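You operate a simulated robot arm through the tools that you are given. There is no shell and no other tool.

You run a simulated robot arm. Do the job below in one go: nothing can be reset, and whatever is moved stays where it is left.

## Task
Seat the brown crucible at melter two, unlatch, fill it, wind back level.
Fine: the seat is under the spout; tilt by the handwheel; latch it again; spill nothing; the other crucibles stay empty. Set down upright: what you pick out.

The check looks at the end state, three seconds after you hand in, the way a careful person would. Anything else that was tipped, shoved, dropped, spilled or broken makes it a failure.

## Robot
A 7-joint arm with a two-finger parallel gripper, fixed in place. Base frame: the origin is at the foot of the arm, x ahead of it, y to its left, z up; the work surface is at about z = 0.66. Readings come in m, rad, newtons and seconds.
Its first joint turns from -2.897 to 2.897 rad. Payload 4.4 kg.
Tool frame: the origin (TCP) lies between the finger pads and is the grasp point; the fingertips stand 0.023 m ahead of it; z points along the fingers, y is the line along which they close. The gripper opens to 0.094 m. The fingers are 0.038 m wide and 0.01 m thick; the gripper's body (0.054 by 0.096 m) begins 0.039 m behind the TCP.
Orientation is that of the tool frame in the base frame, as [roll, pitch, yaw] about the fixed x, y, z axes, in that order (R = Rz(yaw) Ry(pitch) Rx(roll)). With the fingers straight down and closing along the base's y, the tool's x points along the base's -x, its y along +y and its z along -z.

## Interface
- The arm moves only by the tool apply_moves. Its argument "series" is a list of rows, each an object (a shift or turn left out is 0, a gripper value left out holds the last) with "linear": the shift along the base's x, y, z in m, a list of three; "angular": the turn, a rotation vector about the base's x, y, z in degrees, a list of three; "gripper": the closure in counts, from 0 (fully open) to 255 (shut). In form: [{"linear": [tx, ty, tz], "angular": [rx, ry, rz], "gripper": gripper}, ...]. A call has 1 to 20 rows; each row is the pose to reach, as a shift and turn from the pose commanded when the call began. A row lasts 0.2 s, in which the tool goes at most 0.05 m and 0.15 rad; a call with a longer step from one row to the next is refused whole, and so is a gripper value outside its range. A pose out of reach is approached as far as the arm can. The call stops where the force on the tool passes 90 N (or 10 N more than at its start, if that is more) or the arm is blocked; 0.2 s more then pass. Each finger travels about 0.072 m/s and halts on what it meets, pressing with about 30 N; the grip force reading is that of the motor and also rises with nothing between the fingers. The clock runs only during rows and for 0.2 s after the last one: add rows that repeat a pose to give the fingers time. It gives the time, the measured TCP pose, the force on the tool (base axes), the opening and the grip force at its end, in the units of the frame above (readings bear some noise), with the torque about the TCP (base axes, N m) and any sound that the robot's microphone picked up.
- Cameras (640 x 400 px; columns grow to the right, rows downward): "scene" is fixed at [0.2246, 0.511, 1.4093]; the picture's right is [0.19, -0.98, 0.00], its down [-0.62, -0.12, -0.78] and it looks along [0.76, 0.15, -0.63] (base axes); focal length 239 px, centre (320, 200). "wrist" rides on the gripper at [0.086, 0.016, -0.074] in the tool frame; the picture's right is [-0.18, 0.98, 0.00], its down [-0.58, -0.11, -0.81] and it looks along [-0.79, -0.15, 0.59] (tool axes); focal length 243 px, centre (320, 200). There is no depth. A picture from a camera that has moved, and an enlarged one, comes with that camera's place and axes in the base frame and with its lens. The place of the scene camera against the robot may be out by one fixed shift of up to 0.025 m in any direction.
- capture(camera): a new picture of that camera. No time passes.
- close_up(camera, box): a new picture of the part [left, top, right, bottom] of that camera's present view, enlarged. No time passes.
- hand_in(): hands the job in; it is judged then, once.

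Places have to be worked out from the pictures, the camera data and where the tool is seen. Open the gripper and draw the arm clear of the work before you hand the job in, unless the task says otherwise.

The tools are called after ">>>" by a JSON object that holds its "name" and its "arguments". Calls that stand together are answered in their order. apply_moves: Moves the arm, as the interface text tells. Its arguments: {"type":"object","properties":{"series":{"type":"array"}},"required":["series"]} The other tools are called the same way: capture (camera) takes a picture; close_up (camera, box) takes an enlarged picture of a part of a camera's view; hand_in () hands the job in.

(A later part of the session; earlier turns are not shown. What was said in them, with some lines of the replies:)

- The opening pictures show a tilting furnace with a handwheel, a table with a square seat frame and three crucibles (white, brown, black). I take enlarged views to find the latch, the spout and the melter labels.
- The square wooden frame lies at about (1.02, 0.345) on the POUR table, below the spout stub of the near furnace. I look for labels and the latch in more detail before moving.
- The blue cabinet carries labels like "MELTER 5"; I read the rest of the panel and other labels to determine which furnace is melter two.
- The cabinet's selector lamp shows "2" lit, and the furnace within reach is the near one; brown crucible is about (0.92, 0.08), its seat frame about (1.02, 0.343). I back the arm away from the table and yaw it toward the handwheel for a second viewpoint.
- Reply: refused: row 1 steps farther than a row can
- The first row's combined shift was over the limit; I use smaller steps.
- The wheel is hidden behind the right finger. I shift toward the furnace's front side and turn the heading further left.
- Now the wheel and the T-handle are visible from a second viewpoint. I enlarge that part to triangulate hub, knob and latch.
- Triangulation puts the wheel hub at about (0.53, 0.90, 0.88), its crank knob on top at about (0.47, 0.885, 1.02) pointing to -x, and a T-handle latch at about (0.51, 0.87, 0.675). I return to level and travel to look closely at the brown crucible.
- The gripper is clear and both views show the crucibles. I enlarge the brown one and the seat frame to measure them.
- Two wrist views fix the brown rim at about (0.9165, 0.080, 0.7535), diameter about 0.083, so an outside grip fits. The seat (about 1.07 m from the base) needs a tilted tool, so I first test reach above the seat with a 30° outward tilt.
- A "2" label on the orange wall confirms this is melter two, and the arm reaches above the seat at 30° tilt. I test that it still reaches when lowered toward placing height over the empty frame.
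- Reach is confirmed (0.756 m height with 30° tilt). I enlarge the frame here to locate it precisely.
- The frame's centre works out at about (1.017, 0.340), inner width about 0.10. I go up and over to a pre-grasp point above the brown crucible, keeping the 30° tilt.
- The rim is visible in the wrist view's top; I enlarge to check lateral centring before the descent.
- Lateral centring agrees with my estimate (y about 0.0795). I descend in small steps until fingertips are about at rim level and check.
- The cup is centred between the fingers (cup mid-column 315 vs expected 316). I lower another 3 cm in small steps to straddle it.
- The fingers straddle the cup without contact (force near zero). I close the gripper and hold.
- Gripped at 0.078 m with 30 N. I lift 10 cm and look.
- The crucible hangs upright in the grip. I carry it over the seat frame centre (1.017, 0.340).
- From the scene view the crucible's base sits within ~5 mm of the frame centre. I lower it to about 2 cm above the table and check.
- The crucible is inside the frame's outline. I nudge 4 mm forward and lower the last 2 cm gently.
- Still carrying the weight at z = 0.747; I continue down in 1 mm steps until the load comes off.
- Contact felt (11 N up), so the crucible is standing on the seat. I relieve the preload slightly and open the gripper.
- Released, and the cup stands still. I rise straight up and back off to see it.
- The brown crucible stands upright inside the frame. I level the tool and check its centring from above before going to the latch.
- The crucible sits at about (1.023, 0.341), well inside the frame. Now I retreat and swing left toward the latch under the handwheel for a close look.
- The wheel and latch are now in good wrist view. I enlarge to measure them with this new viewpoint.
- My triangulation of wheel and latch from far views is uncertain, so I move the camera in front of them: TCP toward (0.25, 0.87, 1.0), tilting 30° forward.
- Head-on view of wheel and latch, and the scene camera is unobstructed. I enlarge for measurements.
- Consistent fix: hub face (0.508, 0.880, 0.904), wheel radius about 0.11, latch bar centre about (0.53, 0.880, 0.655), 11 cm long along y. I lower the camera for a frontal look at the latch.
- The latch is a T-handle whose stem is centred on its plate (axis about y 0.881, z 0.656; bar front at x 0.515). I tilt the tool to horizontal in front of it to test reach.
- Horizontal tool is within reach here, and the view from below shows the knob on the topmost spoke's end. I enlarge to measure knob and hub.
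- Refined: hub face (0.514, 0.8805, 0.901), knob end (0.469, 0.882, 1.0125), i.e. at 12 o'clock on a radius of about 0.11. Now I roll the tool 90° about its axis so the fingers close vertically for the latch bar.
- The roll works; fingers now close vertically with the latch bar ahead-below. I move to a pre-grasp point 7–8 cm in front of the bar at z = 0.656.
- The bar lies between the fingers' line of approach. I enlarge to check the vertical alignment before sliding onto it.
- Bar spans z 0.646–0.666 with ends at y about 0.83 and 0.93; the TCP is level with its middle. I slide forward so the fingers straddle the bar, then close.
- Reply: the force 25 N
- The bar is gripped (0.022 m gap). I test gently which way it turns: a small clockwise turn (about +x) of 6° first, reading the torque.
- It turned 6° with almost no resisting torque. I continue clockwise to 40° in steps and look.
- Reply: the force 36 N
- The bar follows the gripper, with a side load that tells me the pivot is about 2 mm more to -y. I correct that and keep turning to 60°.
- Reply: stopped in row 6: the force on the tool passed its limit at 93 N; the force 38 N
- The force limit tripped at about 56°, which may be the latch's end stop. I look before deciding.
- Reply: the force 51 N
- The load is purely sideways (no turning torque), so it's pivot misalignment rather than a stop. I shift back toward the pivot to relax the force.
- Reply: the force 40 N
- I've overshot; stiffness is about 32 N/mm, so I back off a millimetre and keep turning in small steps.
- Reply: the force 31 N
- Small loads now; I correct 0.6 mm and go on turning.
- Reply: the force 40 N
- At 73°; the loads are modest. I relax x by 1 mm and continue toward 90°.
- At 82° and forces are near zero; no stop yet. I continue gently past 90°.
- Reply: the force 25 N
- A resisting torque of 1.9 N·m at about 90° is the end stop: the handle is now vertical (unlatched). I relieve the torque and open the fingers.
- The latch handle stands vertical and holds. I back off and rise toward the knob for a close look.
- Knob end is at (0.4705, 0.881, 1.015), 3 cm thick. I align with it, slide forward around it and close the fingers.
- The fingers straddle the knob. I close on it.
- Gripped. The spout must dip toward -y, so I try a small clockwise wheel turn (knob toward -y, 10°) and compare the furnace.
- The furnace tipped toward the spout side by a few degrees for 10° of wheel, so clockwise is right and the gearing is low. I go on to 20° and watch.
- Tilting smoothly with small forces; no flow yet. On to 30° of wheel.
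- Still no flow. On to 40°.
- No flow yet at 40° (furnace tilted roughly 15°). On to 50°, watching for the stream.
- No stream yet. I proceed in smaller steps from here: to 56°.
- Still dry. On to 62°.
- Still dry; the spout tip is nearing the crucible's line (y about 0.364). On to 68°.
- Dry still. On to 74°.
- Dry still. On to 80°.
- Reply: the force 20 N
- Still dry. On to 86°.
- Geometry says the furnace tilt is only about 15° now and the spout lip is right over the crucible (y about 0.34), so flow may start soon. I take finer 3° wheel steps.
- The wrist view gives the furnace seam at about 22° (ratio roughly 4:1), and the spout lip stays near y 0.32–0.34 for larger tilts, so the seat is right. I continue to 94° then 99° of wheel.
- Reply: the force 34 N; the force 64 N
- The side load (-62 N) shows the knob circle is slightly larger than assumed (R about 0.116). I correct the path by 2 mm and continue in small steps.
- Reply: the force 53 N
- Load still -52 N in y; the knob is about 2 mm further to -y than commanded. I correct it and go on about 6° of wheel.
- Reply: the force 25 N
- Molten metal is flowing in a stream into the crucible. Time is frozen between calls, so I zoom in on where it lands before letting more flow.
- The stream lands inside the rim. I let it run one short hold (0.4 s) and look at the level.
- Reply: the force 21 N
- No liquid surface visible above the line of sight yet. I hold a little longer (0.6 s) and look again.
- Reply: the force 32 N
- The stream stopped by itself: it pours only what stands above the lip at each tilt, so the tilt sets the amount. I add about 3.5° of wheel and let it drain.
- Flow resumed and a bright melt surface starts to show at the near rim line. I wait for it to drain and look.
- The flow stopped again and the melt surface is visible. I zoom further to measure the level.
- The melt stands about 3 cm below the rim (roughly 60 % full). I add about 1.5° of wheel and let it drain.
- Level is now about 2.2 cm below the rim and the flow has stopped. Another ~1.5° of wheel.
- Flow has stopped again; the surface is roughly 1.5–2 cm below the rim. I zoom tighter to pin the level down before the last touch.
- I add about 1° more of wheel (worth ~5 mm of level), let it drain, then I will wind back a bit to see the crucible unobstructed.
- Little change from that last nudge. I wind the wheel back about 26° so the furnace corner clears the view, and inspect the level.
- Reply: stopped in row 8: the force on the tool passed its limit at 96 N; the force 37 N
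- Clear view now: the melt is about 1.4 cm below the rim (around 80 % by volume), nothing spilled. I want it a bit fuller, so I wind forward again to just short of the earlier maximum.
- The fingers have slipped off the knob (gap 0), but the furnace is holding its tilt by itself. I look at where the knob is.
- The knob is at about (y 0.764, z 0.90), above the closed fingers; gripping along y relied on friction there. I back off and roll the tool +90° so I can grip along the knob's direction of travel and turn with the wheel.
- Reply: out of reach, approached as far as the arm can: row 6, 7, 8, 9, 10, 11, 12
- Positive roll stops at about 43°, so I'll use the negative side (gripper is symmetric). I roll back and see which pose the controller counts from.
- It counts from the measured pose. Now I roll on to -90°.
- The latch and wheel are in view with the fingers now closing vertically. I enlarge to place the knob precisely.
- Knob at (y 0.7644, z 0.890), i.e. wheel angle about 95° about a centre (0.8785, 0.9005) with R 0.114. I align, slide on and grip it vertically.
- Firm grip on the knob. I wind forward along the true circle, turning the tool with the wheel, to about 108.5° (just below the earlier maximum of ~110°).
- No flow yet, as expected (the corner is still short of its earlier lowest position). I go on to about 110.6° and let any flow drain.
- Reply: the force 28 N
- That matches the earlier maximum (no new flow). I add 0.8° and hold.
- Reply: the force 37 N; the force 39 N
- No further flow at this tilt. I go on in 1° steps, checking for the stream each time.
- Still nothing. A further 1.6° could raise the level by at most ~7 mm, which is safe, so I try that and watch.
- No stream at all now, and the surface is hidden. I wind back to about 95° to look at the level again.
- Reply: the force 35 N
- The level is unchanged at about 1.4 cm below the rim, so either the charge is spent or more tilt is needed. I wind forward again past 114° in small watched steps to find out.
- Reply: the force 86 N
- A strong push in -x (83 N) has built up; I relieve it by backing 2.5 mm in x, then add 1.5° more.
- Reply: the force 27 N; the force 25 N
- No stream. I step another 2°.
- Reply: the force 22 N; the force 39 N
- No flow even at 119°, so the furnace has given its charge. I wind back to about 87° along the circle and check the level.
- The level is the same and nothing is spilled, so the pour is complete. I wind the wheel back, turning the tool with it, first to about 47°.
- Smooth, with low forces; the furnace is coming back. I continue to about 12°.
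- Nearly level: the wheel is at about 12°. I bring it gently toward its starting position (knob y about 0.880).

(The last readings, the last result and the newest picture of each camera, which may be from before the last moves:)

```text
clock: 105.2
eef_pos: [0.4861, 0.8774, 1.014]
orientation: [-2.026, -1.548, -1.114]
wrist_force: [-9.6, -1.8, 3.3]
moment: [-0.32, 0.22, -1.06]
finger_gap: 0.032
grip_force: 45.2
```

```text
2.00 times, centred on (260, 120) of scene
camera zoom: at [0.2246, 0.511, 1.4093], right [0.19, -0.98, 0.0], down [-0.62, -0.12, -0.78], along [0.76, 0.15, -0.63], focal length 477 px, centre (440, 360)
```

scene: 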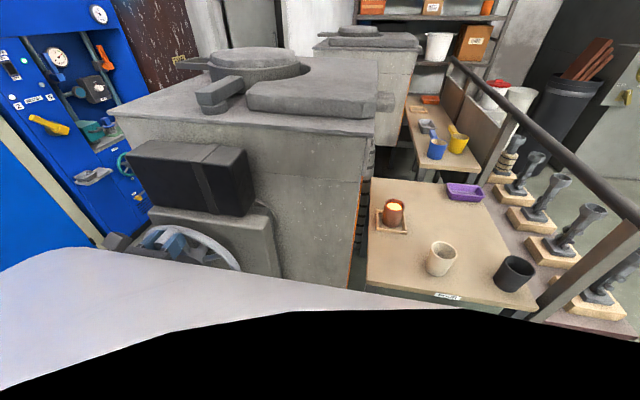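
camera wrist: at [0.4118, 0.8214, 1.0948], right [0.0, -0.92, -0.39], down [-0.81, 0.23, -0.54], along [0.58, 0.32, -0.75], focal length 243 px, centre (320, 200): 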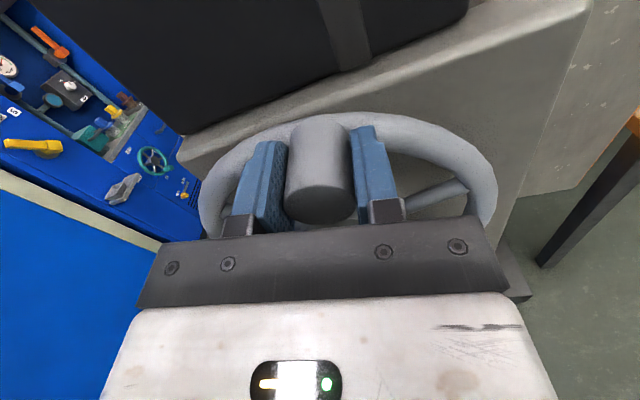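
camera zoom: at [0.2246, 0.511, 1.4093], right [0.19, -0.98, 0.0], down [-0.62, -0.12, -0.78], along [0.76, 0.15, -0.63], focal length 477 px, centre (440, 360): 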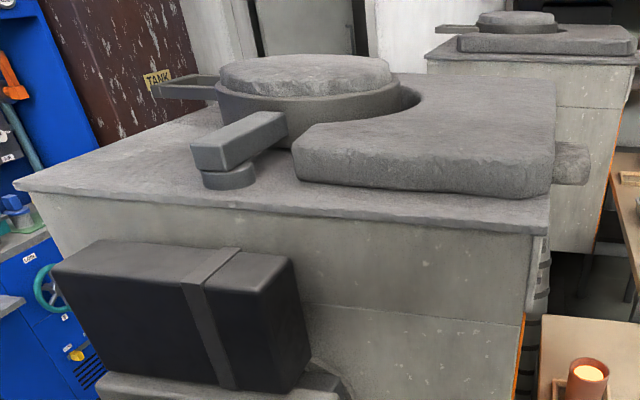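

Almost exactly as at the start. I bring the knob the last 2–3 mm to its original y and compare.

>>> {"name": "apply_moves", "arguments": {"series": [{"linear": [0, 0.0013, 0], "angular": [-0.6, 0, 0]}, {"linear": [0, 0.0026, 0], "angular": [-1.3, 0, 0]}, {"linear": [0, 0.0026, 0], "angular": [-1.3, 0, 0]}]}}

>>> {"name": "close_up", "arguments": {"camera": "scene", "box": [100, 20, 420, 220]}}

>>> {"name": "close_up", "arguments": {"camera": "scene", "box": [310, 0, 430, 80]}}

>>> {"name": "close_up", "arguments": {"camera": "scene", "box": [340, 80, 420, 200]}}

>>> {"name": "close_up", "arguments": {"camera": "scene", "box": [180, 40, 300, 120]}}

```text
clock: 106.0
eef_pos: [0.4853, 0.879, 1.0146]
orientation: [-2.949, -1.556, -0.194]
wrist_force: [-11.9, -7.4, 9.0]
moment: [-0.35, -0.53, -0.69]
finger_gap: 0.0321
grip_force: 45.0
```

```text
2.00 times, centred on (260, 120) of scene
camera zoom: at [0.2246, 0.511, 1.4093], right [0.19, -0.98, 0.0], down [-0.62, -0.12, -0.78], along [0.76, 0.15, -0.63], focal length 477 px, centre (440, 360)
```

zoom: 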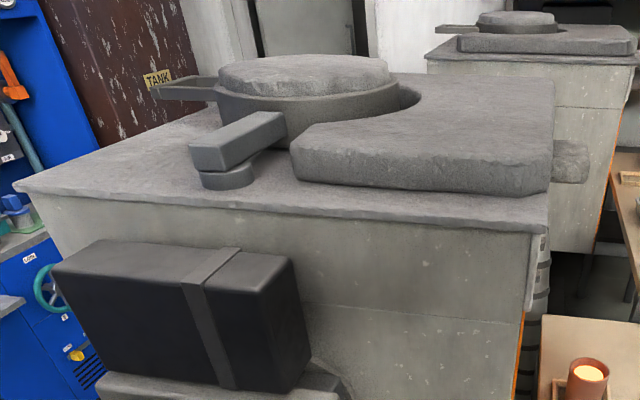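

```text
5.00 times, centred on (370, 40) of scene
camera zoom: at [0.2246, 0.511, 1.4093], right [0.19, -0.98, 0.0], down [-0.62, -0.12, -0.78], along [0.76, 0.15, -0.63], focal length 1193 px, centre (70, 1000)
```

zoom: 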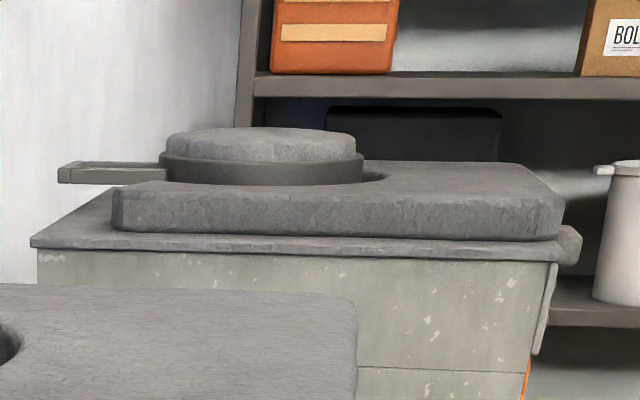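

```text
3.33 times, centred on (380, 140) of scene
camera zoom: at [0.2246, 0.511, 1.4093], right [0.19, -0.98, 0.0], down [-0.62, -0.12, -0.78], along [0.76, 0.15, -0.63], focal length 796 px, centre (120, 400)
```

zoom: 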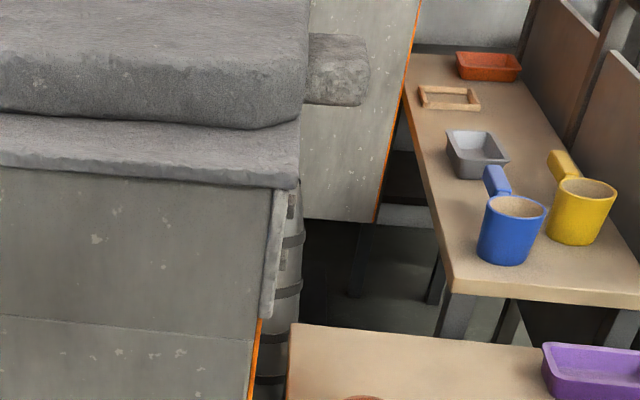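

```text
5.00 times, centred on (240, 80) of scene
camera zoom: at [0.2246, 0.511, 1.4093], right [0.19, -0.98, 0.0], down [-0.62, -0.12, -0.78], along [0.76, 0.15, -0.63], focal length 1193 px, centre (720, 800)
```

zoom: 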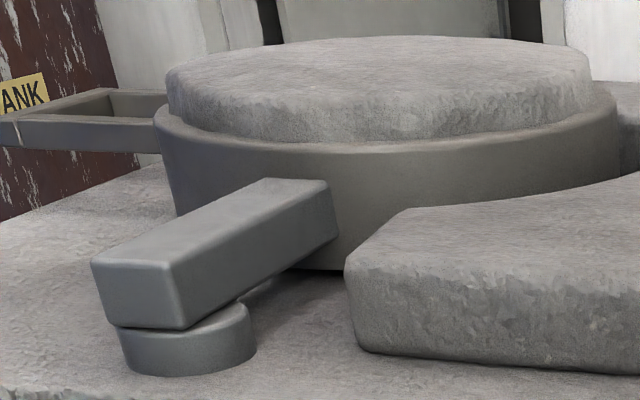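

The furnace matches its initial level pose in every zoom. I release the knob and back away from the wheel.

>>> {"name": "apply_moves", "arguments": {"series": [{"gripper": 150}, {"gripper": 80}, {"gripper": 60}, {"gripper": 60}]}}

>>> {"name": "apply_moves", "arguments": {"series": [{"linear": [-0.03, 0, 0]}, {"linear": [-0.06, 0, 0]}, {"linear": [-0.09, 0, 0]}, {"linear": [-0.12, 0, 0]}]}}

>>> {"name": "capture", "arguments": {"camera": "wrist"}}

>>> {"name": "capture", "arguments": {"camera": "scene"}}

```text
clock: 107.0
eef_pos: [0.4839, 0.8805, 1.0142]
orientation: [-2.997, -1.56, -0.145]
wrist_force: [0.2, -0.2, -0.3]
moment: [-0.01, -0.02, -0.01]
finger_gap: 0.0721
grip_force: 0.0
```

```text
clock: 108.0
eef_pos: [0.3661, 0.8786, 1.0145]
orientation: [-3.038, -1.559, -0.104]
wrist_force: [0.5, -0.7, -0.2]
moment: [-0.03, 0.0, -0.03]
finger_gap: 0.0719
grip_force: 0.1
```

```text
taken
camera wrist: at [0.2927, 0.8636, 1.1022], right [0.0, -0.98, -0.19], down [-0.81, 0.11, -0.57], along [0.58, 0.15, -0.8], focal length 243 px, centre (320, 200)
```

wrist: 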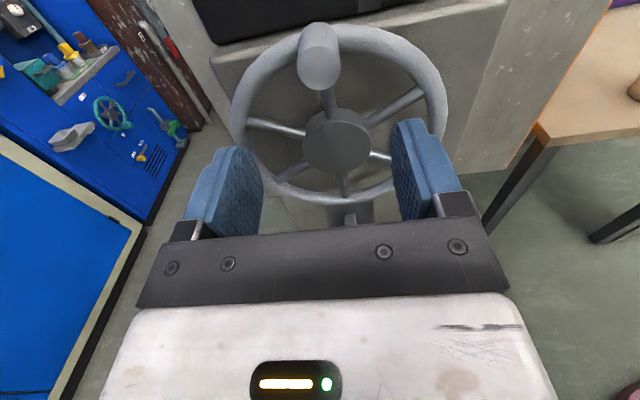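

```text
taken
```

scene: 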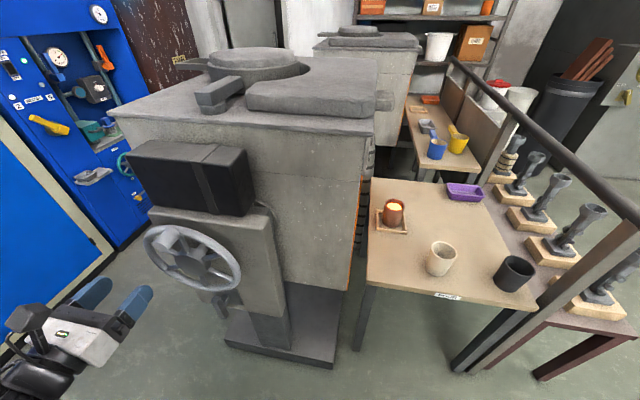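

Furnace and wheel are as at the start. I roll the tool back 180° in free space so I can return the latch the way I turned it.

>>> {"name": "apply_moves", "arguments": {"series": [{"angular": [8.4, 0, 0]}, {"angular": [16.8, 0, 0]}, {"angular": [25.2, 0, 0]}, {"angular": [33.6, 0, 0]}, {"angular": [42, 0, 0]}, {"angular": [50.4, 0, 0]}, {"angular": [58.8, 0, 0]}, {"angular": [67.2, 0, 0]}, {"angular": [75.6, 0, 0]}, {"angular": [84, 0, 0]}, {"angular": [92.4, 0, 0]}, {"angular": [100.8, 0, 0]}, {"angular": [109.2, 0, 0]}, {"angular": [117.6, 0, 0]}, {"angular": [126, 0, 0]}, {"angular": [134.4, 0, 0]}, {"angular": [142.8, 0, 0]}, {"angular": [151.2, 0, 0]}, {"angular": [159.6, 0, 0]}, {"angular": [168, 0, 0]}]}}

>>> {"name": "apply_moves", "arguments": {"series": [{"linear": [0, 0, -0.04], "angular": [5, 0, 0]}, {"linear": [0, 0, -0.085], "angular": [9, 0, 0]}, {"linear": [0, 0, -0.13], "angular": [9, 0, 0]}, {"linear": [0, 0, -0.175], "angular": [9, 0, 0]}, {"linear": [0, 0, -0.22], "angular": [9, 0, 0]}, {"linear": [0, 0, -0.265], "angular": [9, 0, 0]}]}}

>>> {"name": "capture", "arguments": {"camera": "wrist"}}

>>> {"name": "close_up", "arguments": {"camera": "scene", "box": [130, 210, 290, 360]}}

```text
clock: 112.2
eef_pos: [0.3653, 0.8793, 1.0136]
orientation: [-1.516, 1.362, -1.512]
wrist_force: [-1.5, -0.6, 0.9]
moment: [0.03, -0.02, 0.0]
finger_gap: 0.0719
grip_force: 0.2
```

```text
clock: 113.6
eef_pos: [0.3652, 0.8798, 0.749]
orientation: [-1.316, 1.522, -1.315]
wrist_force: [0.5, 1.0, 0.7]
moment: [-0.01, 0.06, -0.01]
finger_gap: 0.0718
grip_force: 0.1
```

```text
taken
camera wrist: at [0.2917, 0.8931, 0.6619], right [0.0, 0.99, 0.14], down [-0.81, -0.08, 0.58], along [0.58, -0.11, 0.81], focal length 243 px, centre (320, 200)
```

wrist: 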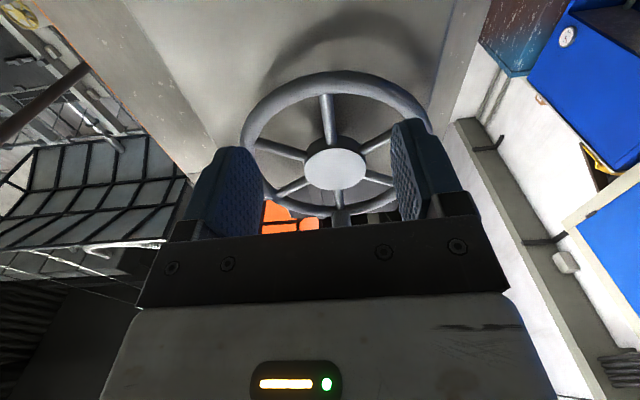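

```text
2.67 times, centred on (210, 285) of scene
camera zoom: at [0.2246, 0.511, 1.4093], right [0.19, -0.98, 0.0], down [-0.62, -0.12, -0.78], along [0.76, 0.15, -0.63], focal length 636 px, centre (613, -27)
```

zoom: 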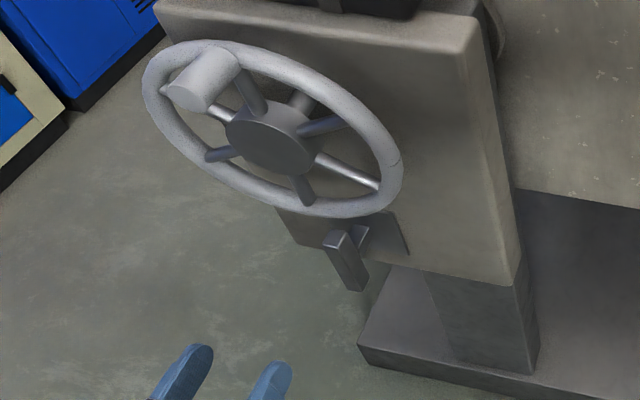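

The wheel sits exactly where it started and the latch bar is vertical. I go down in front of it, slide on and grip it sideways.

>>> {"name": "apply_moves", "arguments": {"series": [{"linear": [0.01, 0, -0.04], "angular": [1, 0, 0]}, {"linear": [0.02, 0.0005, -0.08], "angular": [1.5, 0, 0]}, {"linear": [0.035, 0.0005, -0.0935], "angular": [1.5, 0, 0]}]}}

>>> {"name": "capture", "arguments": {"camera": "wrist"}}

>>> {"name": "close_up", "arguments": {"camera": "scene", "box": [130, 210, 290, 360]}}

```text
clock: 114.4
eef_pos: [0.3993, 0.8803, 0.6559]
orientation: [-1.096, 1.546, -1.095]
wrist_force: [0.8, -0.4, 0.7]
moment: [0.0, 0.0, -0.01]
finger_gap: 0.0719
grip_force: 0.0
```

```text
taken
camera wrist: at [0.3266, 0.8949, 0.5683], right [0.0, 0.99, 0.16], down [-0.81, -0.09, 0.57], along [0.58, -0.13, 0.8], focal length 243 px, centre (320, 200)
```

wrist: 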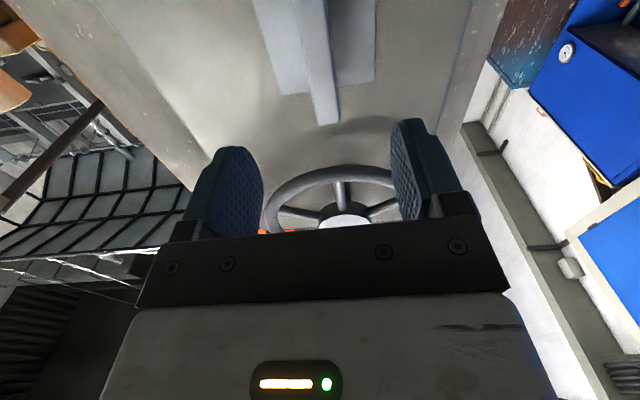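

```text
2.67 times, centred on (210, 285) of scene
camera zoom: at [0.2246, 0.511, 1.4093], right [0.19, -0.98, 0.0], down [-0.62, -0.12, -0.78], along [0.76, 0.15, -0.63], focal length 636 px, centre (613, -27)
```

zoom: 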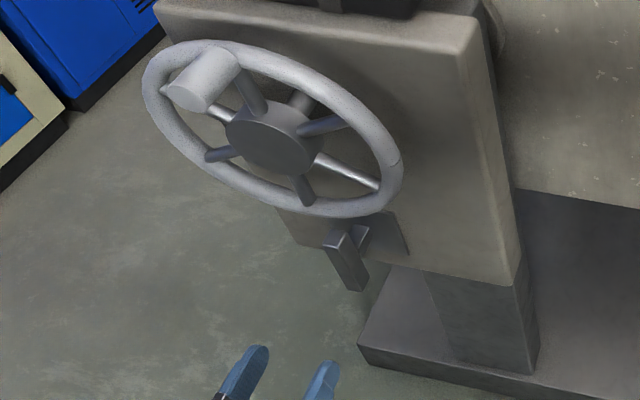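

Aligned as when I released the latch. I slide forward 12 cm over the bar and close.

>>> {"name": "apply_moves", "arguments": {"series": [{"linear": [0.03, 0, 0]}, {"linear": [0.06, 0, 0]}, {"linear": [0.09, 0, 0]}, {"linear": [0.11, 0, 0]}, {"linear": [0.1215, 0, 0]}]}}

>>> {"name": "apply_moves", "arguments": {"series": [{"gripper": 140}, {"gripper": 190}, {"gripper": 255}, {"gripper": 255}, {"gripper": 255}]}}

```text
clock: 115.6
eef_pos: [0.5216, 0.8809, 0.6563]
orientation: [-1.116, 1.543, -1.118]
wrist_force: [0.6, -0.2, -0.9]
moment: [0.0, 0.0, -0.02]
finger_gap: 0.0719
grip_force: 0.0
```

```text
clock: 116.8
eef_pos: [0.52, 0.8795, 0.6558]
orientation: [-1.111, 1.544, -1.113]
wrist_force: [-1.0, -19.9, 7.3]
moment: [-0.01, -0.86, 0.13]
finger_gap: 0.0219
grip_force: 45.2
```

Gripped at 0.022 m. I turn the bar back counter-clockwise in stages, watching the side load.

>>> {"name": "apply_moves", "arguments": {"series": [{"linear": [0, -0.0006, 0], "angular": [-4, 0, 0]}, {"linear": [0, -0.0006, 0], "angular": [-8, 0, 0]}, {"linear": [0, -0.0006, 0], "angular": [-12, 0, 0]}, {"linear": [0, -0.0006, 0], "angular": [-16, 0, 0]}]}}

```text
clock: 117.8
eef_pos: [0.5202, 0.8802, 0.6565]
orientation: [-1.533, 1.267, -1.531]
wrist_force: [-2.1, -5.1, 4.4]
moment: [0.0, 1.39, -0.42]
finger_gap: 0.0221
grip_force: 45.3
```

Low loads; the bar turns freely. I continue to about 40° from horizontal.

>>> {"name": "apply_moves", "arguments": {"series": [{"angular": [-4, 0, 0]}, {"angular": [-8, 0, 0]}, {"angular": [-12, 0, 0]}, {"angular": [-16, 0, 0]}]}}

>>> {"name": "apply_moves", "arguments": {"series": [{"angular": [-4, 0, 0]}, {"angular": [-8, 0, 0]}, {"angular": [-12, 0, 0]}, {"angular": [-16, 0, 0]}]}}

```text
clock: 118.8
eef_pos: [0.5199, 0.8807, 0.6558]
orientation: [-1.552, 0.986, -1.547]
wrist_force: [-7.2, 3.7, 7.4]
moment: [-0.02, 0.91, -0.61]
finger_gap: 0.0219
grip_force: 45.2
```

```text
clock: 119.8
eef_pos: [0.5201, 0.881, 0.6554]
orientation: [-1.561, 0.708, -1.554]
wrist_force: [4.4, 34.0, -7.7]
moment: [0.0, 0.61, -0.48]
finger_gap: 0.0219
grip_force: 45.3
```

At about 41°, with a mild y load; I shift 1 mm and continue.

>>> {"name": "apply_moves", "arguments": {"series": [{"linear": [0, 0.0009, -0.0002], "angular": [-4, 0, 0]}, {"linear": [0, 0.0009, -0.0002], "angular": [-8, 0, 0]}, {"linear": [0, 0.0009, -0.0002], "angular": [-12, 0, 0]}, {"linear": [0, 0.0009, -0.0002], "angular": [-16, 0, 0]}]}}

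>>> {"name": "apply_moves", "arguments": {"series": [{"angular": [-4, 0, 0]}, {"angular": [-8, 0, 0]}, {"angular": [-12, 0, 0]}, {"angular": [-16, 0, 0]}]}}

```text
clock: 120.8
eef_pos: [0.5213, 0.8811, 0.6552]
orientation: [-1.564, 0.429, -1.557]
wrist_force: [-19.3, -0.7, 16.2]
moment: [-0.05, -0.32, 0.44]
finger_gap: 0.0218
grip_force: 45.0
```

```text
clock: 121.8
eef_pos: [0.522, 0.8809, 0.6559]
orientation: [-1.567, 0.15, -1.56]
wrist_force: [-19.9, 5.9, 12.0]
moment: [-0.01, 0.18, -0.93]
finger_gap: 0.0219
grip_force: 45.3
```

8.6° left. I turn to horizontal and feel for the end stop.

>>> {"name": "apply_moves", "arguments": {"series": [{"angular": [-3, 0, 0]}, {"angular": [-6, 0, 0]}, {"angular": [-8.6, 0, 0]}]}}

>>> {"name": "apply_moves", "arguments": {"series": [{"angular": [-1, 0, 0]}, {"angular": [-1.8, 0, 0]}]}}

```text
clock: 122.6
eef_pos: [0.5207, 0.8808, 0.6554]
orientation: [-1.571, -0.002, -1.558]
wrist_force: [-24.6, 6.7, 12.7]
moment: [0.08, -0.1, 0.11]
finger_gap: 0.0217
grip_force: 45.1
```

```text
clock: 123.2
eef_pos: [0.5199, 0.8805, 0.6556]
orientation: [-1.571, -0.03, -1.558]
wrist_force: [-25.9, 6.4, 6.8]
moment: [1.98, -0.1, 0.06]
finger_gap: 0.0224
grip_force: 44.7
```

The end stop pushes back with 2 N·m: the handle is horizontal and latched again. I relax the torque, open, and back away.

>>> {"name": "apply_moves", "arguments": {"series": [{"linear": [-0.0005, 0, 0], "angular": [0.8, 0, 0]}, {"linear": [-0.0008, 0, 0], "angular": [1.5, 0, 0]}, {"linear": [-0.0008, 0, 0], "angular": [1.5, 0, 0], "gripper": 150}, {"linear": [-0.0008, 0, 0], "angular": [1.5, 0, 0], "gripper": 80}, {"linear": [-0.0008, 0, 0], "angular": [1.5, 0, 0], "gripper": 40}, {"linear": [-0.0008, 0, 0], "angular": [1.5, 0, 0], "gripper": 40}]}}

>>> {"name": "apply_moves", "arguments": {"series": [{"linear": [-0.03, 0, 0]}, {"linear": [-0.06, 0, 0]}, {"linear": [-0.09, 0, 0]}, {"linear": [-0.12, 0, 0]}, {"linear": [-0.16, 0, 0]}]}}

>>> {"name": "close_up", "arguments": {"camera": "scene", "box": [130, 210, 290, 360]}}

>>> {"name": "capture", "arguments": {"camera": "scene"}}

>>> {"name": "capture", "arguments": {"camera": "wrist"}}

```text
clock: 124.6
eef_pos: [0.5214, 0.8804, 0.6549]
orientation: [-1.571, -0.005, -1.558]
wrist_force: [0.1, 0.4, 0.8]
moment: [-0.01, -0.02, 0.0]
finger_gap: 0.0793
grip_force: 0.2
```

```text
clock: 125.8
eef_pos: [0.3609, 0.8803, 0.6554]
orientation: [-1.571, -0.005, -1.562]
wrist_force: [-0.1, 0.3, -0.3]
moment: [0.0, 0.0, -0.02]
finger_gap: 0.0792
grip_force: 0.0
```

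```text
2.67 times, centred on (210, 285) of scene
camera zoom: at [0.2246, 0.511, 1.4093], right [0.19, -0.98, 0.0], down [-0.62, -0.12, -0.78], along [0.76, 0.15, -0.63], focal length 636 px, centre (613, -27)
```

zoom: 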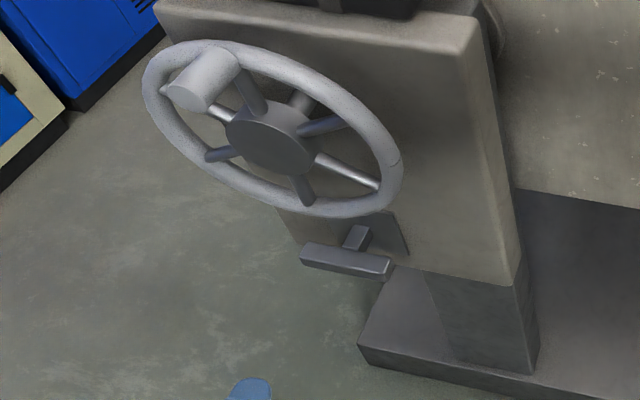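

```text
taken
```

scene: 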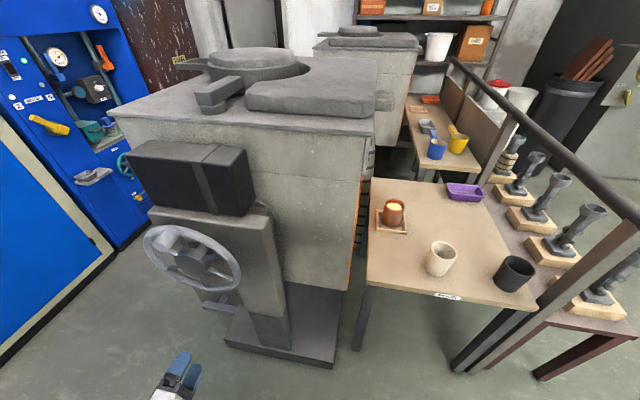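

```text
taken
camera wrist: at [0.2873, 0.7932, 0.6408], right [0.0, 0.18, -0.98], down [-0.81, 0.57, 0.11], along [0.58, 0.8, 0.14], focal length 243 px, centre (320, 200)
```

wrist: 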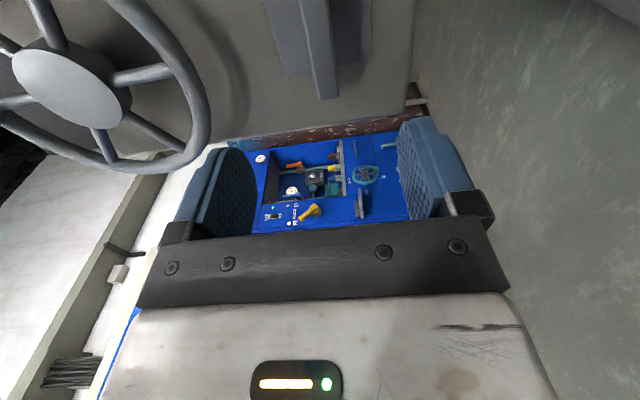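

The latch bar is horizontal as at the start, the wheel and furnace level. I check the crucibles and the table closely.

>>> {"name": "close_up", "arguments": {"camera": "scene", "box": [375, 190, 415, 240]}}

>>> {"name": "close_up", "arguments": {"camera": "scene", "box": [350, 170, 550, 310]}}

>>> {"name": "close_up", "arguments": {"camera": "scene", "box": [100, 20, 420, 220]}}

>>> {"name": "close_up", "arguments": {"camera": "scene", "box": [280, 220, 440, 400]}}

```text
8.00 times, centred on (395, 215) of scene
camera zoom: at [0.2246, 0.511, 1.4093], right [0.19, -0.98, 0.0], down [-0.62, -0.12, -0.78], along [0.76, 0.15, -0.63], focal length 1909 px, centre (-280, 80)
```

zoom: 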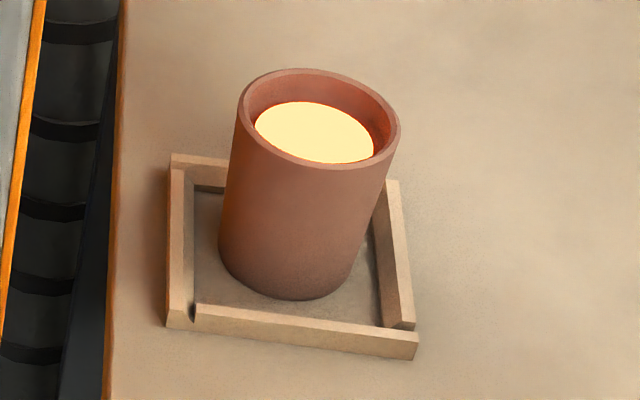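

```text
2.86 times, centred on (450, 240) of scene
camera zoom: at [0.2246, 0.511, 1.4093], right [0.19, -0.98, 0.0], down [-0.62, -0.12, -0.78], along [0.76, 0.15, -0.63], focal length 682 px, centre (-51, 86)
```

zoom: 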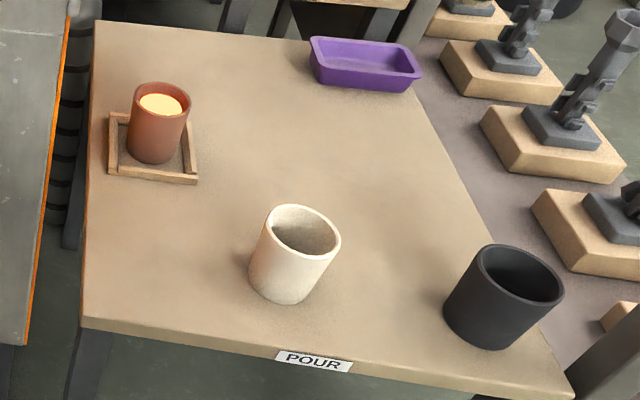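

```text
2.00 times, centred on (260, 120) of scene
camera zoom: at [0.2246, 0.511, 1.4093], right [0.19, -0.98, 0.0], down [-0.62, -0.12, -0.78], along [0.76, 0.15, -0.63], focal length 477 px, centre (440, 360)
```

zoom: 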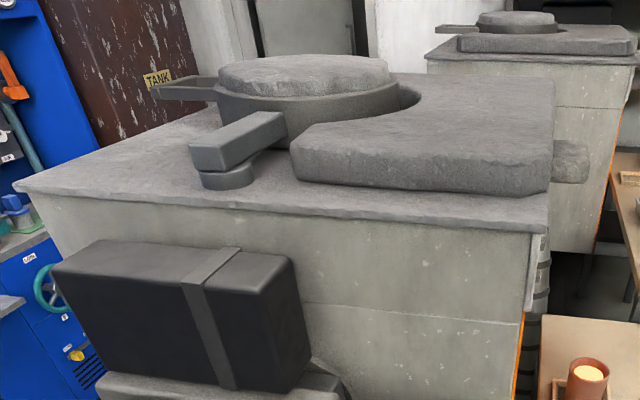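

```text
2.22 times, centred on (360, 310) of scene
camera zoom: at [0.2246, 0.511, 1.4093], right [0.19, -0.98, 0.0], down [-0.62, -0.12, -0.78], along [0.76, 0.15, -0.63], focal length 530 px, centre (231, -44)
```

zoom: 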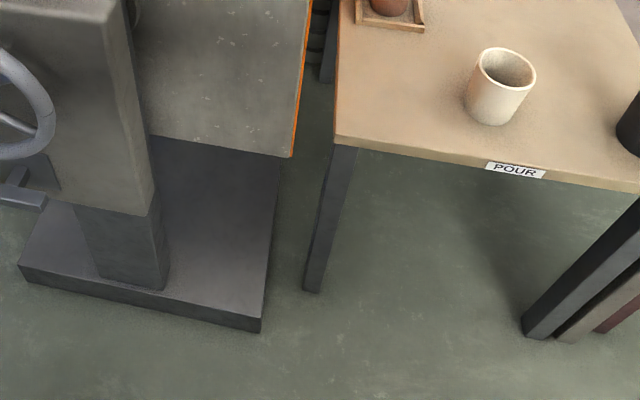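

Everything is in order: brown crucible upright and full in its seat, table clean, white and black empty, furnace level and latched. I open the gripper fully and draw the arm clear.

>>> {"name": "apply_moves", "arguments": {"series": [{"linear": [-0.04, 0, 0.01], "gripper": 0}, {"linear": [-0.08, 0, 0.03], "gripper": 0}, {"linear": [-0.11, -0.01, 0.06], "gripper": 0}, {"linear": [-0.13, -0.02, 0.1], "gripper": 0}, {"linear": [-0.14, -0.03, 0.14], "gripper": 0}, {"linear": [-0.15, -0.05, 0.18], "gripper": 0}]}}

>>> {"name": "capture", "arguments": {"camera": "scene"}}

```text
clock: 127.4
eef_pos: [0.2606, 0.8141, 0.8082]
orientation: [-1.571, -0.038, -1.621]
wrist_force: [-0.8, 1.0, -0.5]
moment: [0.04, 0.05, 0.01]
finger_gap: 0.0941
grip_force: 0.0
stopped in row 6: the arm was blocked; the commanded pose is now the measured one
```

```text
taken
```

scene: 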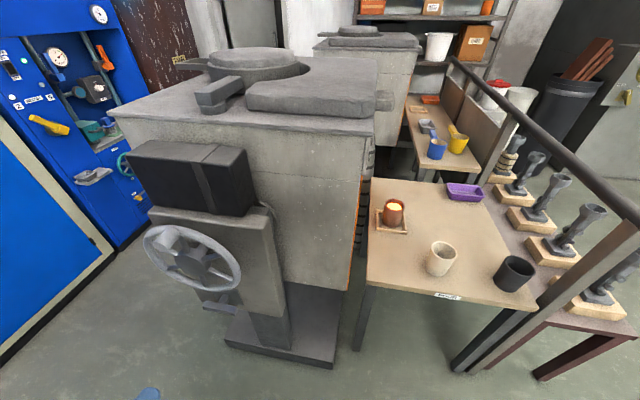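

The last row reported the arm blocked (probably a joint/self limit; forces are near zero). I ease back slightly the way I came and look around.

>>> {"name": "apply_moves", "arguments": {"series": [{"linear": [0.02, 0.015, -0.02]}, {"linear": [0.03, 0.02, -0.03]}, {"linear": [0.03, 0.02, -0.03]}]}}

>>> {"name": "capture", "arguments": {"camera": "wrist"}}

>>> {"name": "capture", "arguments": {"camera": "scene"}}

```text
clock: 128.2
eef_pos: [0.2875, 0.8351, 0.7797]
orientation: [-1.571, -0.038, -1.616]
wrist_force: [1.0, 0.0, 0.7]
moment: [0.01, -0.04, 0.01]
finger_gap: 0.094
grip_force: 0.0
```

```text
taken
camera wrist: at [0.2092, 0.7515, 0.7675], right [0.01, 0.15, -0.99], down [-0.78, 0.62, 0.09], along [0.63, 0.77, 0.12], focal length 243 px, centre (320, 200)
```

wrist: 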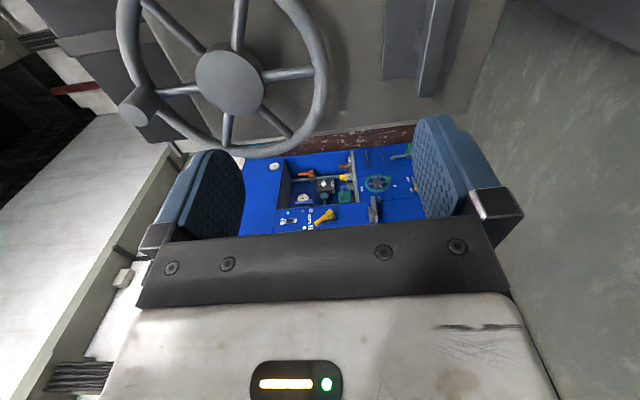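

```text
taken
```

scene: 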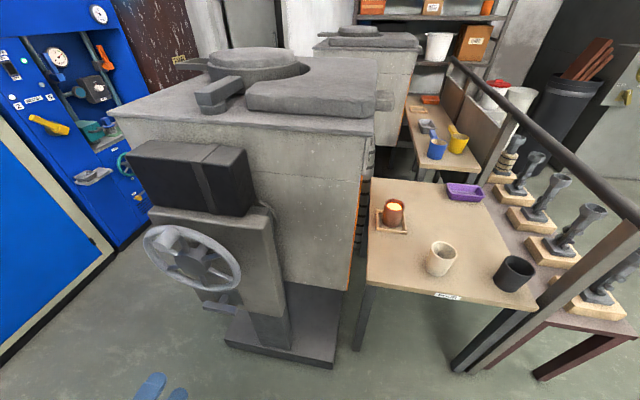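

The arm is free and about 16 cm or more clear of the wheel and latch, gripper open, nothing disturbed. The job is complete, so I hand it in.

>>> {"name": "hand_in", "arguments": {}}

```text
The job is handed in.
```

The brown crucible is seated upright in the frame at melter two and filled. The furnace is wound back level and latched, and I have handed the job in.

- **Fill:** the melt stands about 1.4 cm below the rim, roughly 80 % by volume. I tilted well past the point where the flow stopped and no more came, so I took the charge as spent.
- **Spills and other crucibles:** the last pictures show a clean table, and the white and black crucibles are empty and where they stood.
- **Furnace and latch:** in the pictures the wheel and furnace match their starting position. The latch handle was turned back to horizontal until it hit its stop.
- **Grip slip:** the fingers came off the wheel knob once, after the melt had stopped flowing. The furnace held its tilt, so I gripped the knob again and carried on.
- **Arm blocked:** while drawing clear, the arm reported being blocked once. The forces were near zero and I don't know the cause. I eased it back, and the gripper is open and clear of the wheel and latch.
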